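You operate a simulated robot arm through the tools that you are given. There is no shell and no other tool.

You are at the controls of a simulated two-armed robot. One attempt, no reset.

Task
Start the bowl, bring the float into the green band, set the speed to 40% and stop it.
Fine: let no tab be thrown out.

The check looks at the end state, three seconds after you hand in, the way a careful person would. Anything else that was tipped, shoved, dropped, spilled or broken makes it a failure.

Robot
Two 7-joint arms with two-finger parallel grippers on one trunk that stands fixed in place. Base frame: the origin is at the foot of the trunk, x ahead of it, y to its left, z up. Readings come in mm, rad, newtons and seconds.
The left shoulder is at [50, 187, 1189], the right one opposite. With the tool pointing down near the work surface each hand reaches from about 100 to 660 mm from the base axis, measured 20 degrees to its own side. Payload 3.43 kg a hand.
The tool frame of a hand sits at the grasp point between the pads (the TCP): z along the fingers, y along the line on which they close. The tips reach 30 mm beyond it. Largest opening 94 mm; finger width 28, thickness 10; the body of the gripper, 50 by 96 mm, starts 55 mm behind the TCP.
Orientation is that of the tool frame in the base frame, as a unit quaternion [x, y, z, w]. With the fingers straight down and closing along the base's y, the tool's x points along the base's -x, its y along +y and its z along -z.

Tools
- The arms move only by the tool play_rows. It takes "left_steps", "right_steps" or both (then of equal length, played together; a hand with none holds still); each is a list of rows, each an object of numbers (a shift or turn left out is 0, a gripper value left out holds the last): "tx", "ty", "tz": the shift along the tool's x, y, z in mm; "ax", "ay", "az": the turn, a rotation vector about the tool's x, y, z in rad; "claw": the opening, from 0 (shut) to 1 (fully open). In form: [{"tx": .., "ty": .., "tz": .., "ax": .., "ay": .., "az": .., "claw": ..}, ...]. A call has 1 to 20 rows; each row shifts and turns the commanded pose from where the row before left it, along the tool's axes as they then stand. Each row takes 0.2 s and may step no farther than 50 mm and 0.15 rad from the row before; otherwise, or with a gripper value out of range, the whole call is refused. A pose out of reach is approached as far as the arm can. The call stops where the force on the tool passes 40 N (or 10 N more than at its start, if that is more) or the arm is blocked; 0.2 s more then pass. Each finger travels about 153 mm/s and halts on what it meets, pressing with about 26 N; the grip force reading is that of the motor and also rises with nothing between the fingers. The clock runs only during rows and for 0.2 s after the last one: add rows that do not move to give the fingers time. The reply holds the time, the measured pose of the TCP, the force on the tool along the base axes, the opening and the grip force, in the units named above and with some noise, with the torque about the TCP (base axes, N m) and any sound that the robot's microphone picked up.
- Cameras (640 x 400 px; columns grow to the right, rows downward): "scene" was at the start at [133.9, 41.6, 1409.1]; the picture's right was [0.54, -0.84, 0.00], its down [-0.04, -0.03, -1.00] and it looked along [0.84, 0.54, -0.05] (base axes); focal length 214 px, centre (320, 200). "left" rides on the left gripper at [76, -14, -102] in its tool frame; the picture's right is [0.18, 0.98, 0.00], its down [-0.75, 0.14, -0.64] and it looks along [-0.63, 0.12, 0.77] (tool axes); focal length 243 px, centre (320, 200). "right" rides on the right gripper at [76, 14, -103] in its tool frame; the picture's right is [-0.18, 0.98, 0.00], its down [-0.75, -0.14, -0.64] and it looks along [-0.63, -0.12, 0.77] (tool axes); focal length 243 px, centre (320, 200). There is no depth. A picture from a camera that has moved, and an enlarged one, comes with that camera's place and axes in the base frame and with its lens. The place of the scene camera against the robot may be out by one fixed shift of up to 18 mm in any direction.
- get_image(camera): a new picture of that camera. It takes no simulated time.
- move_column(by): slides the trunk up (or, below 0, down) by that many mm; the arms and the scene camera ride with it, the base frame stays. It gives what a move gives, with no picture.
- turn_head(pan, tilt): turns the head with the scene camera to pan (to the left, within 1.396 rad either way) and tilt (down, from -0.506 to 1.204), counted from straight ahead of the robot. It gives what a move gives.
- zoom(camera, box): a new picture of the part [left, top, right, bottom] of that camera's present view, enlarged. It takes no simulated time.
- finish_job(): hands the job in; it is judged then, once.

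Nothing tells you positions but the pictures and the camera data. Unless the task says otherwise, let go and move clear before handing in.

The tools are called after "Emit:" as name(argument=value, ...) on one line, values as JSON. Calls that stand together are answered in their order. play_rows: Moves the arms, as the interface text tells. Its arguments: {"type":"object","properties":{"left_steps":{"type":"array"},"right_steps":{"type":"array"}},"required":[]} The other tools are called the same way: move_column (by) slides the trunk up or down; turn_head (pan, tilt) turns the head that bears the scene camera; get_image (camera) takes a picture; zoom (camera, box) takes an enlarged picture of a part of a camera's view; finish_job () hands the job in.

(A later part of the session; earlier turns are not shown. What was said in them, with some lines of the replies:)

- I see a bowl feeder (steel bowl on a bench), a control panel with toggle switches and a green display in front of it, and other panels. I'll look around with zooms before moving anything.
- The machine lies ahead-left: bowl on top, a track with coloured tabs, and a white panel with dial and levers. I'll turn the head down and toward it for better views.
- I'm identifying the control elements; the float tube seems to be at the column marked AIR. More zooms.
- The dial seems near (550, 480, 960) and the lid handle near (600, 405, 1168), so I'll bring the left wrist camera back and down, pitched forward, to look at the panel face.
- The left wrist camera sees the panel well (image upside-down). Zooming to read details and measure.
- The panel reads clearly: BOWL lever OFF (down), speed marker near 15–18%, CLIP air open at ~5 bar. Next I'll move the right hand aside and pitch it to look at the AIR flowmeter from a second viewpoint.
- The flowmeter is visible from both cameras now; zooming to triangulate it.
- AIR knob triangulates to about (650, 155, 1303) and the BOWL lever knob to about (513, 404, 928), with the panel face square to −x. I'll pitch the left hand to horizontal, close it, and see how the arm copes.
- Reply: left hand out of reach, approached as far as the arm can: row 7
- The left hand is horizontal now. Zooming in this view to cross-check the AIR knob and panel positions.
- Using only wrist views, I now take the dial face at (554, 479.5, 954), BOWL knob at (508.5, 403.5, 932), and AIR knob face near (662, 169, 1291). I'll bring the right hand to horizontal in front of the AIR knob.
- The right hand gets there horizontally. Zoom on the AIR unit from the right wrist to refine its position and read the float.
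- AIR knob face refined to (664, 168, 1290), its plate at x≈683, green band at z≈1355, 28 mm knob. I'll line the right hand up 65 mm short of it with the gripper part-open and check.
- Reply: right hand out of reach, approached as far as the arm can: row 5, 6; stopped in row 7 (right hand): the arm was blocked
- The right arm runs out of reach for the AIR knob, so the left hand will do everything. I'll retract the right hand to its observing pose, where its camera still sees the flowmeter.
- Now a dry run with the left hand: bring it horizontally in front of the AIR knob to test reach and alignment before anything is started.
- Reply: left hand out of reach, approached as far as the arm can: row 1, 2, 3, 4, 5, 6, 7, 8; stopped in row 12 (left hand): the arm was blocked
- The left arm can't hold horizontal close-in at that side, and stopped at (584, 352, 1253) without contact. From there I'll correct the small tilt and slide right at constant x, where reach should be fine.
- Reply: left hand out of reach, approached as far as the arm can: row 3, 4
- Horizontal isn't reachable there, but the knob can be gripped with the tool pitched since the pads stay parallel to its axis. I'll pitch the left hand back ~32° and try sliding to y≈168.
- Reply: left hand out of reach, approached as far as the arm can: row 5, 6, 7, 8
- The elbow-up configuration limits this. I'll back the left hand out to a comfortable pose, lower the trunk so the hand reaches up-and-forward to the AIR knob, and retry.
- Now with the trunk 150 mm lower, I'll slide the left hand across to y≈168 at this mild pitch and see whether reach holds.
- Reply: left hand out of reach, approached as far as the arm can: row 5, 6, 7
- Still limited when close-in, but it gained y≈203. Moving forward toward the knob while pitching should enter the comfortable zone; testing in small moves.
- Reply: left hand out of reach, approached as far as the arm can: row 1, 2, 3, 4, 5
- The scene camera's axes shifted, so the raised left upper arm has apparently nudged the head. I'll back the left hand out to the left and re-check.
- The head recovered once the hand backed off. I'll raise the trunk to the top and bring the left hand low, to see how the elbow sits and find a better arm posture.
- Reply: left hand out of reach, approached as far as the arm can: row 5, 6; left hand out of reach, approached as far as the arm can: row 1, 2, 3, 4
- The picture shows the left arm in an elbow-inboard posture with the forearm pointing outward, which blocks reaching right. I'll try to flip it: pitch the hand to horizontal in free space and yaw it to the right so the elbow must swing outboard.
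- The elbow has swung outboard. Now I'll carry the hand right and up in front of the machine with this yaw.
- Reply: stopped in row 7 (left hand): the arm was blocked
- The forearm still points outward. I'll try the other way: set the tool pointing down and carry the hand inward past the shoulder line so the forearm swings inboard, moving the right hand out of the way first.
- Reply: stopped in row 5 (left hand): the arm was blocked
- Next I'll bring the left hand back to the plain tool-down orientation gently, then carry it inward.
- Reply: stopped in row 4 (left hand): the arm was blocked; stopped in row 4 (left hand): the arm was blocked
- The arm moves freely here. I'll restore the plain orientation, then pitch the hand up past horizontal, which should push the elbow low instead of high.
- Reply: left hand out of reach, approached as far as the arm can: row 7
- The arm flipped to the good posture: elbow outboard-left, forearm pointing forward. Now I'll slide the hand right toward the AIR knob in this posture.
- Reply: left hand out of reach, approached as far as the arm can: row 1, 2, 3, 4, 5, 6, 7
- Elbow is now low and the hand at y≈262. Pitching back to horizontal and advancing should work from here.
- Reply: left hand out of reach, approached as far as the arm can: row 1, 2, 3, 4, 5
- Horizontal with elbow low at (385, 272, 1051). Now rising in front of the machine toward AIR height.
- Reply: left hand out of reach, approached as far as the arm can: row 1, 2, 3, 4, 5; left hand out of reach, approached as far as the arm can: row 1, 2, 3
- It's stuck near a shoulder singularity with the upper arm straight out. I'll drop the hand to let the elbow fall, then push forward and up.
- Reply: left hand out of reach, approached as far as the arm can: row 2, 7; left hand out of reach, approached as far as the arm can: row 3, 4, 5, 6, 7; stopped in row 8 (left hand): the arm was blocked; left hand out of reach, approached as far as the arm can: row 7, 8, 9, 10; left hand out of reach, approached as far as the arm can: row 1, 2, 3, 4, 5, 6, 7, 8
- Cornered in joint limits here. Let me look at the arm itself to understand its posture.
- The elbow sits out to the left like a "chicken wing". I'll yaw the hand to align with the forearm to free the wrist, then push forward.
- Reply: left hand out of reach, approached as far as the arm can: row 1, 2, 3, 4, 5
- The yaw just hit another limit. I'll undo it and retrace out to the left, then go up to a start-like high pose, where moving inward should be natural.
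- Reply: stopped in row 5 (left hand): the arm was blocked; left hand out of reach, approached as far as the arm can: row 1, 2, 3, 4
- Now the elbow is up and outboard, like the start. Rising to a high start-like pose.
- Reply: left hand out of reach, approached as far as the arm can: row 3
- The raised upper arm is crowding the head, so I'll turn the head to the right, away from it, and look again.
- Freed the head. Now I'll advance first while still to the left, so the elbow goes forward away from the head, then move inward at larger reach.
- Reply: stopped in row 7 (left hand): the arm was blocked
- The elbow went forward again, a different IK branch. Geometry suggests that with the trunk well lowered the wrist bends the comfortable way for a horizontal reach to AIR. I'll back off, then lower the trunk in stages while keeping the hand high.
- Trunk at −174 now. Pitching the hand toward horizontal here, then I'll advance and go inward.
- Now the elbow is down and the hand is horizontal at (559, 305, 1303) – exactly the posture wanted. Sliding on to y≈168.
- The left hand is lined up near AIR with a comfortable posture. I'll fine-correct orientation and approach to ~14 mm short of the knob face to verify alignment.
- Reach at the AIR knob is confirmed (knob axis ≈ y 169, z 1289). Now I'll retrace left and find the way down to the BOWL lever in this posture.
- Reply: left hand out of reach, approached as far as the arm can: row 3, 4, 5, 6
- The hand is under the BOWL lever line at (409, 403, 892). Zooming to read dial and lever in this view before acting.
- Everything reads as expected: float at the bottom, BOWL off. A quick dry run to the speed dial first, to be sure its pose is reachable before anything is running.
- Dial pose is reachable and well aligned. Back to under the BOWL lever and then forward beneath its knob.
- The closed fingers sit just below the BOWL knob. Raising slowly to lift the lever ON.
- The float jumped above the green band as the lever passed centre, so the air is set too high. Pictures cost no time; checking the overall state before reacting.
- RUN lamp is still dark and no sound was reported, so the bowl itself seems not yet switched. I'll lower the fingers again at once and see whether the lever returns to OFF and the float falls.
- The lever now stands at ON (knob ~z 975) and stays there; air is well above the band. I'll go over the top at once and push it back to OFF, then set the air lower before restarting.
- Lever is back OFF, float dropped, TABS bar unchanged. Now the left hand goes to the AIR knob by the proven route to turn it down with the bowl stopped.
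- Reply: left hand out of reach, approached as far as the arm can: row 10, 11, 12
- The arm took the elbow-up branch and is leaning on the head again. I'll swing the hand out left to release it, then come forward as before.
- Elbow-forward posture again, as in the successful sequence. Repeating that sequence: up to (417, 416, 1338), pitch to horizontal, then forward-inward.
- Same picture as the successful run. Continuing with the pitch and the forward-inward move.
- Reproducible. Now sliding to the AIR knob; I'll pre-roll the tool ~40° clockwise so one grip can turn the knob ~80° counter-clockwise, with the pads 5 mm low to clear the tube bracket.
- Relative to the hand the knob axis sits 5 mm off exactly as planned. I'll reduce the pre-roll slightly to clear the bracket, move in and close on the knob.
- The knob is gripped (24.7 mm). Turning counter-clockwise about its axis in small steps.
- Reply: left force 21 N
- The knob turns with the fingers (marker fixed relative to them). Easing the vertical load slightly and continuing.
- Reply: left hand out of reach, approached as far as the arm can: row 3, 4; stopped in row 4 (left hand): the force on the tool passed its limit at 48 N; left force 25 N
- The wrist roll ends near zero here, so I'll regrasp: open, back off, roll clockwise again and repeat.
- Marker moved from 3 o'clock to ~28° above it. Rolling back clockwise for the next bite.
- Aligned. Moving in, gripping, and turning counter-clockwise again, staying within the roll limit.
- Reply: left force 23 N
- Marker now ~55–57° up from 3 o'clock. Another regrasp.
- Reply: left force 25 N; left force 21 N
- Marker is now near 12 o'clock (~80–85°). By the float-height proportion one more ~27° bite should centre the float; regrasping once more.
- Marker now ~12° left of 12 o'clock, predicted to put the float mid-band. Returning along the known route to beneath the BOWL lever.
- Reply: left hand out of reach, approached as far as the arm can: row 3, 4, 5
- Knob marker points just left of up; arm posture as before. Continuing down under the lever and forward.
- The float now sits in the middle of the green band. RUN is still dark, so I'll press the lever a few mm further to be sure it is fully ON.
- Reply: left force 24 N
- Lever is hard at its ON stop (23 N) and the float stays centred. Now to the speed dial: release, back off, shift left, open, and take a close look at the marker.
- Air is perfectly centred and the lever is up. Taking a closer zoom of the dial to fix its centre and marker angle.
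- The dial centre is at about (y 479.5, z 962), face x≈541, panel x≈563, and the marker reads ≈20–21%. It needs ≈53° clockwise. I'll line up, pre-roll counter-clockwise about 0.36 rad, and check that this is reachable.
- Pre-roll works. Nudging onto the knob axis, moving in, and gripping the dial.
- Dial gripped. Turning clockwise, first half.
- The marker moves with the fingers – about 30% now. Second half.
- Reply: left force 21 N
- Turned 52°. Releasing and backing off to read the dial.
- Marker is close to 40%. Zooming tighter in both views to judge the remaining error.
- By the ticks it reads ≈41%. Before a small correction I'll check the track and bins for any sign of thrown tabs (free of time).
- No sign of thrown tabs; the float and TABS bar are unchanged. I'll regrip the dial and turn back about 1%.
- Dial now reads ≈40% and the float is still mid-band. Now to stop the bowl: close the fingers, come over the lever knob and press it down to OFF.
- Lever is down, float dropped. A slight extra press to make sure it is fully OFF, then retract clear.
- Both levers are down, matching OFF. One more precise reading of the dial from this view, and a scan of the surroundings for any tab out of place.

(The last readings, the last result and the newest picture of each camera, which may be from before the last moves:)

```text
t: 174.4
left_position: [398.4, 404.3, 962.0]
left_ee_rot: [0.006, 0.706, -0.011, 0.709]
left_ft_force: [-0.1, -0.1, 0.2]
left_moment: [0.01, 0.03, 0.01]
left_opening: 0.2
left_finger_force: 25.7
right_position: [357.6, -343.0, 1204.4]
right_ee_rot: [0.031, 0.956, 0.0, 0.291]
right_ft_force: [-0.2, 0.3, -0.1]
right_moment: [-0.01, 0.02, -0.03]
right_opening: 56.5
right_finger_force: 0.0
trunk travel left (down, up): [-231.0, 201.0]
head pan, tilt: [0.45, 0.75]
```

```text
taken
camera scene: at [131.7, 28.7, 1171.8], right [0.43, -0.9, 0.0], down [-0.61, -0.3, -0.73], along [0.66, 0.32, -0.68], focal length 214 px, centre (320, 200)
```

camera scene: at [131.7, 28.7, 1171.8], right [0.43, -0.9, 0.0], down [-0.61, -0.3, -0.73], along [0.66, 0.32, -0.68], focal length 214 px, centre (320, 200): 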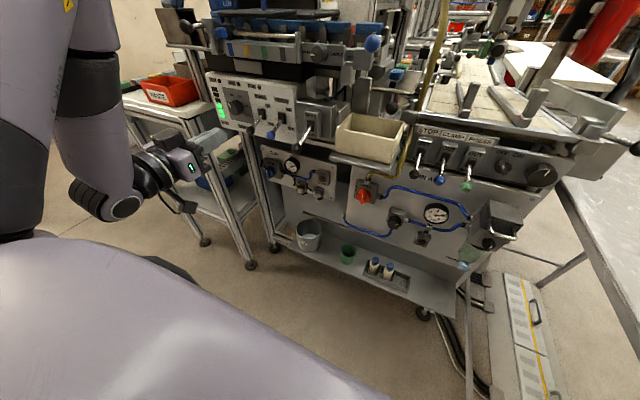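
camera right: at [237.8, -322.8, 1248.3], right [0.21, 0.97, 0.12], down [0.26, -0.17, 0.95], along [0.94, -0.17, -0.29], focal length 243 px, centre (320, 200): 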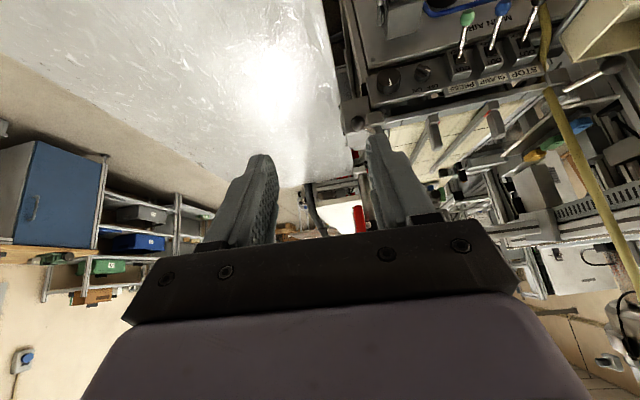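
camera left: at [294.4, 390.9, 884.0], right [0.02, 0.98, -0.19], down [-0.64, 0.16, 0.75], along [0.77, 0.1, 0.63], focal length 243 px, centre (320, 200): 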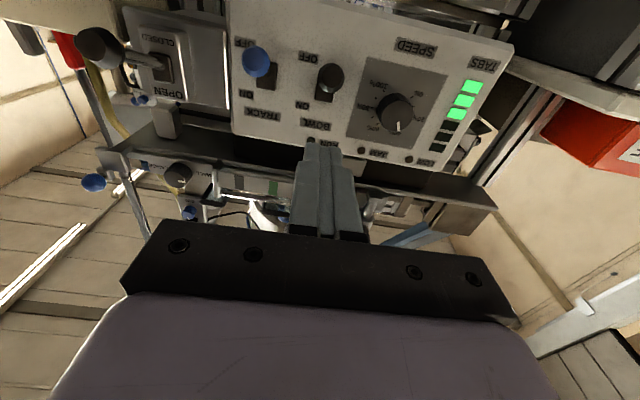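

Dial reads ~39.5–40% from this angle, consistent with 40%. Floor looks clear; zooming on the tray, waste bin, track and bench for any thrown tab.

Emit:
zoom(camera="scene", box=[320, 90, 420, 170])

Emit:
zoom(camera="scene", box=[120, 60, 240, 140])

Emit:
zoom(camera="scene", box=[200, 180, 480, 380])

Emit:
zoom(camera="scene", box=[340, 0, 480, 100])

```text
5.00 times, centred on (370, 130) of scene
camera zoom: at [131.7, 28.7, 1171.8], right [0.43, -0.9, 0.0], down [-0.61, -0.3, -0.73], along [0.66, 0.32, -0.68], focal length 1072 px, centre (70, 550)
```

zoom: 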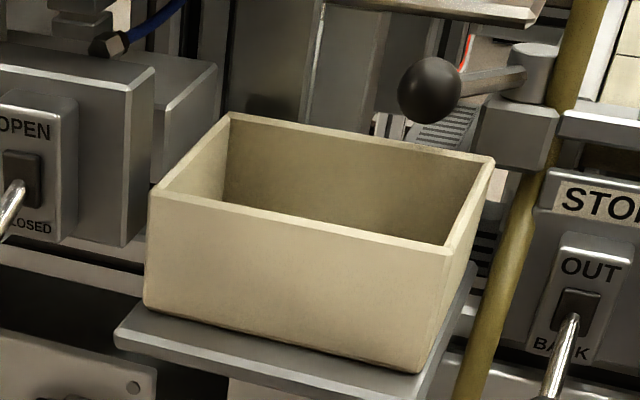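

```text
5.00 times, centred on (180, 100) of scene
camera zoom: at [131.7, 28.7, 1171.8], right [0.43, -0.9, 0.0], down [-0.61, -0.3, -0.73], along [0.66, 0.32, -0.68], focal length 1072 px, centre (1020, 700)
```

zoom: 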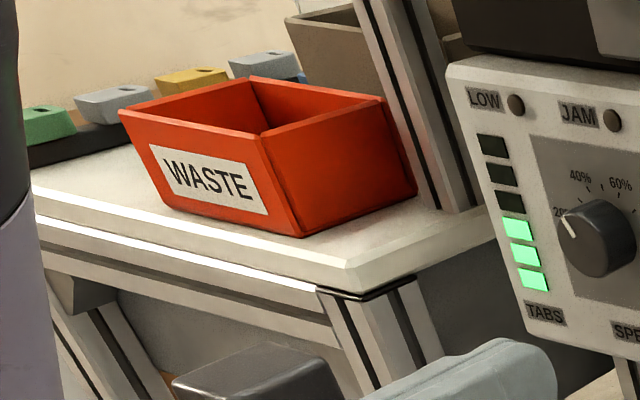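

```text
2.00 times, centred on (340, 280) of scene
camera zoom: at [131.7, 28.7, 1171.8], right [0.43, -0.9, 0.0], down [-0.61, -0.3, -0.73], along [0.66, 0.32, -0.68], focal length 429 px, centre (280, 40)
```

zoom: 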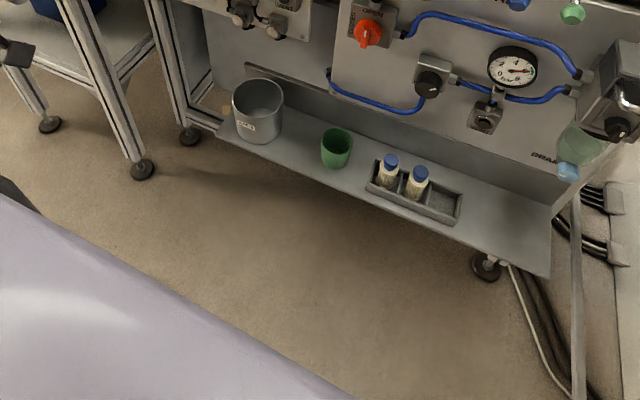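

```text
4.00 times, centred on (410, 50) of scene
camera zoom: at [131.7, 28.7, 1171.8], right [0.43, -0.9, 0.0], down [-0.61, -0.3, -0.73], along [0.66, 0.32, -0.68], focal length 858 px, centre (-40, 800)
```

zoom: 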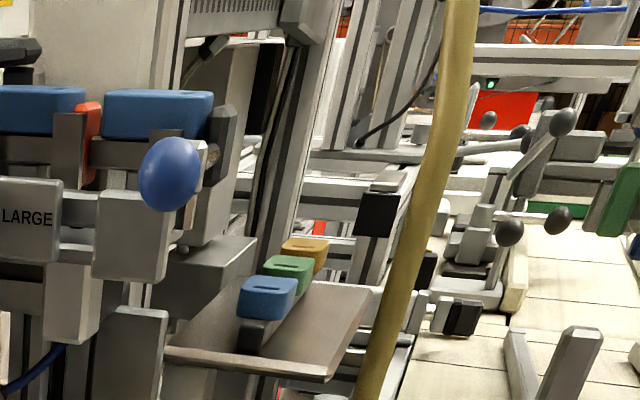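

Nothing thrown or displaced: tray empty, bin, rack, track and floor as at the start. Moving the left hand further clear before handing in.

Emit:
play_rows(left_steps=[{"tz": -20}, {"tz": -20}, {"tz": -15}, {}, {}])

Emit:
turn_head(pan=0.3, tilt=0.2)

Emit:
get_image(camera="scene")

Emit:
zoom(camera="scene", box=[170, 210, 310, 310])

Emit:
zoom(camera="scene", box=[290, 60, 370, 160])

```text
t: 175.6
left_position: [355.8, 423.8, 954.4]
left_ee_rot: [0.008, 0.706, -0.012, 0.709]
left_ft_force: [-0.4, 0.1, -0.2]
left_moment: [0.0, -0.01, 0.03]
left_opening: 0.0
left_finger_force: 26.2
left hand out of reach, approached as far as the arm can: row 1, 2, 3
right_position: [356.3, -342.8, 1203.7]
right_ee_rot: [0.031, 0.956, 0.0, 0.291]
right_ft_force: [0.3, -0.3, 0.3]
right_moment: [0.0, 0.02, -0.02]
right_opening: 56.6
right_finger_force: 0.0
trunk travel left (down, up): [-231.0, 201.0]
head pan, tilt: [0.45, 0.75]
```

```text
t: 176.6
left_position: [356.0, 424.8, 955.2]
left_ee_rot: [0.007, 0.705, -0.012, 0.709]
left_ft_force: [-0.1, 0.6, -0.1]
left_moment: [-0.02, -0.01, 0.0]
left_opening: 0.1
left_finger_force: 25.6
right_position: [356.4, -342.8, 1205.4]
right_ee_rot: [0.031, 0.956, 0.001, 0.291]
right_ft_force: [-0.5, 0.1, 0.6]
right_moment: [-0.01, -0.02, 0.02]
right_opening: 56.3
right_finger_force: 0.0
trunk travel left (down, up): [-231.0, 201.0]
head pan, tilt: [0.3, 0.201]
```

```text
taken
camera scene: at [146.0, 20.2, 1221.3], right [0.3, -0.96, 0.0], down [-0.19, -0.06, -0.98], along [0.94, 0.29, -0.2], focal length 214 px, centre (320, 200)
```

scene: 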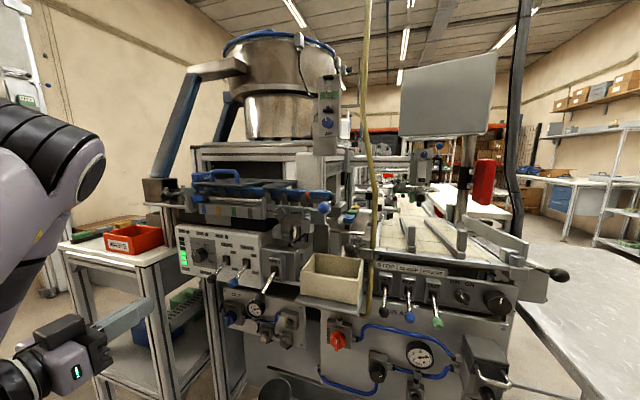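

```text
4.00 times, centred on (240, 260) of scene
camera zoom: at [146.0, 20.2, 1221.3], right [0.3, -0.96, 0.0], down [-0.19, -0.06, -0.98], along [0.94, 0.29, -0.2], focal length 858 px, centre (640, -40)
```

zoom: 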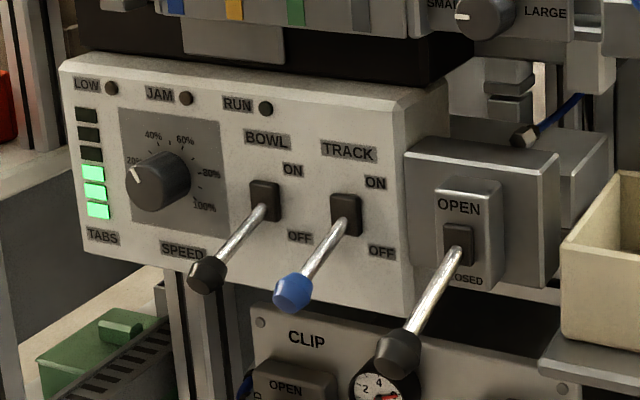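

```text
4.00 times, centred on (330, 110) of scene
camera zoom: at [146.0, 20.2, 1221.3], right [0.3, -0.96, 0.0], down [-0.19, -0.06, -0.98], along [0.94, 0.29, -0.2], focal length 858 px, centre (280, 560)
```

zoom: 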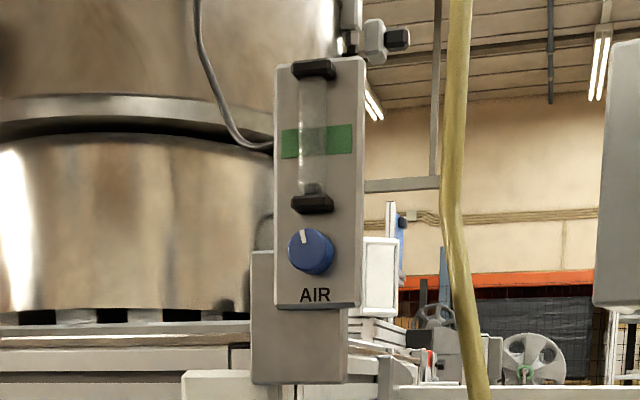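

The BOWL lever is back at OFF, the speed dial reads about 40%, and the AIR knob is where it held the float mid-band while the bowl was on. Nothing looks out of place and both hands are clear, so I'm handing in.

Emit:
finish_job()

```text
The job is handed in.
```

The bowl was started and stopped again, the air is set so the float sits mid-band, and the speed dial reads about 40%. I found no thrown tab, but two things leave some doubt.

- **Air:** the knob was set too high at the start. When I first switched the bowl on, the float shot above the green band, so I switched it off after about two seconds. I turned the knob down with the bowl off and restarted. The float then stayed in the middle of the band until I stopped the bowl, and it has since dropped back to the bottom.
- **Speed:** I turned the dial from about 20% to 40%. My readings from different angles came out between 39% and 40.5%.
- **Bowl:** the lever is back at OFF, and both hands are clear.
- **Tabs:** the tray is empty, and the track and the floor in front of the machine look unchanged. The TABS bar still shows three.

What I can't rule out:
- **First start:** the air was above the band for those two seconds. I saw no thrown tab afterwards, but I couldn't see inside the bowl or behind it.
- **RUN lamp:** it stayed dark even with the lever hard against its ON stop, and the microphone reported no sound. The float rose and fell with the lever, which is my only sign that the bowl was on.

While I was looking for a reach to the AIR knob, the left arm leaned on the robot's own head a few times. The head recovered each time, and I saw no contact with anything else in the cell.
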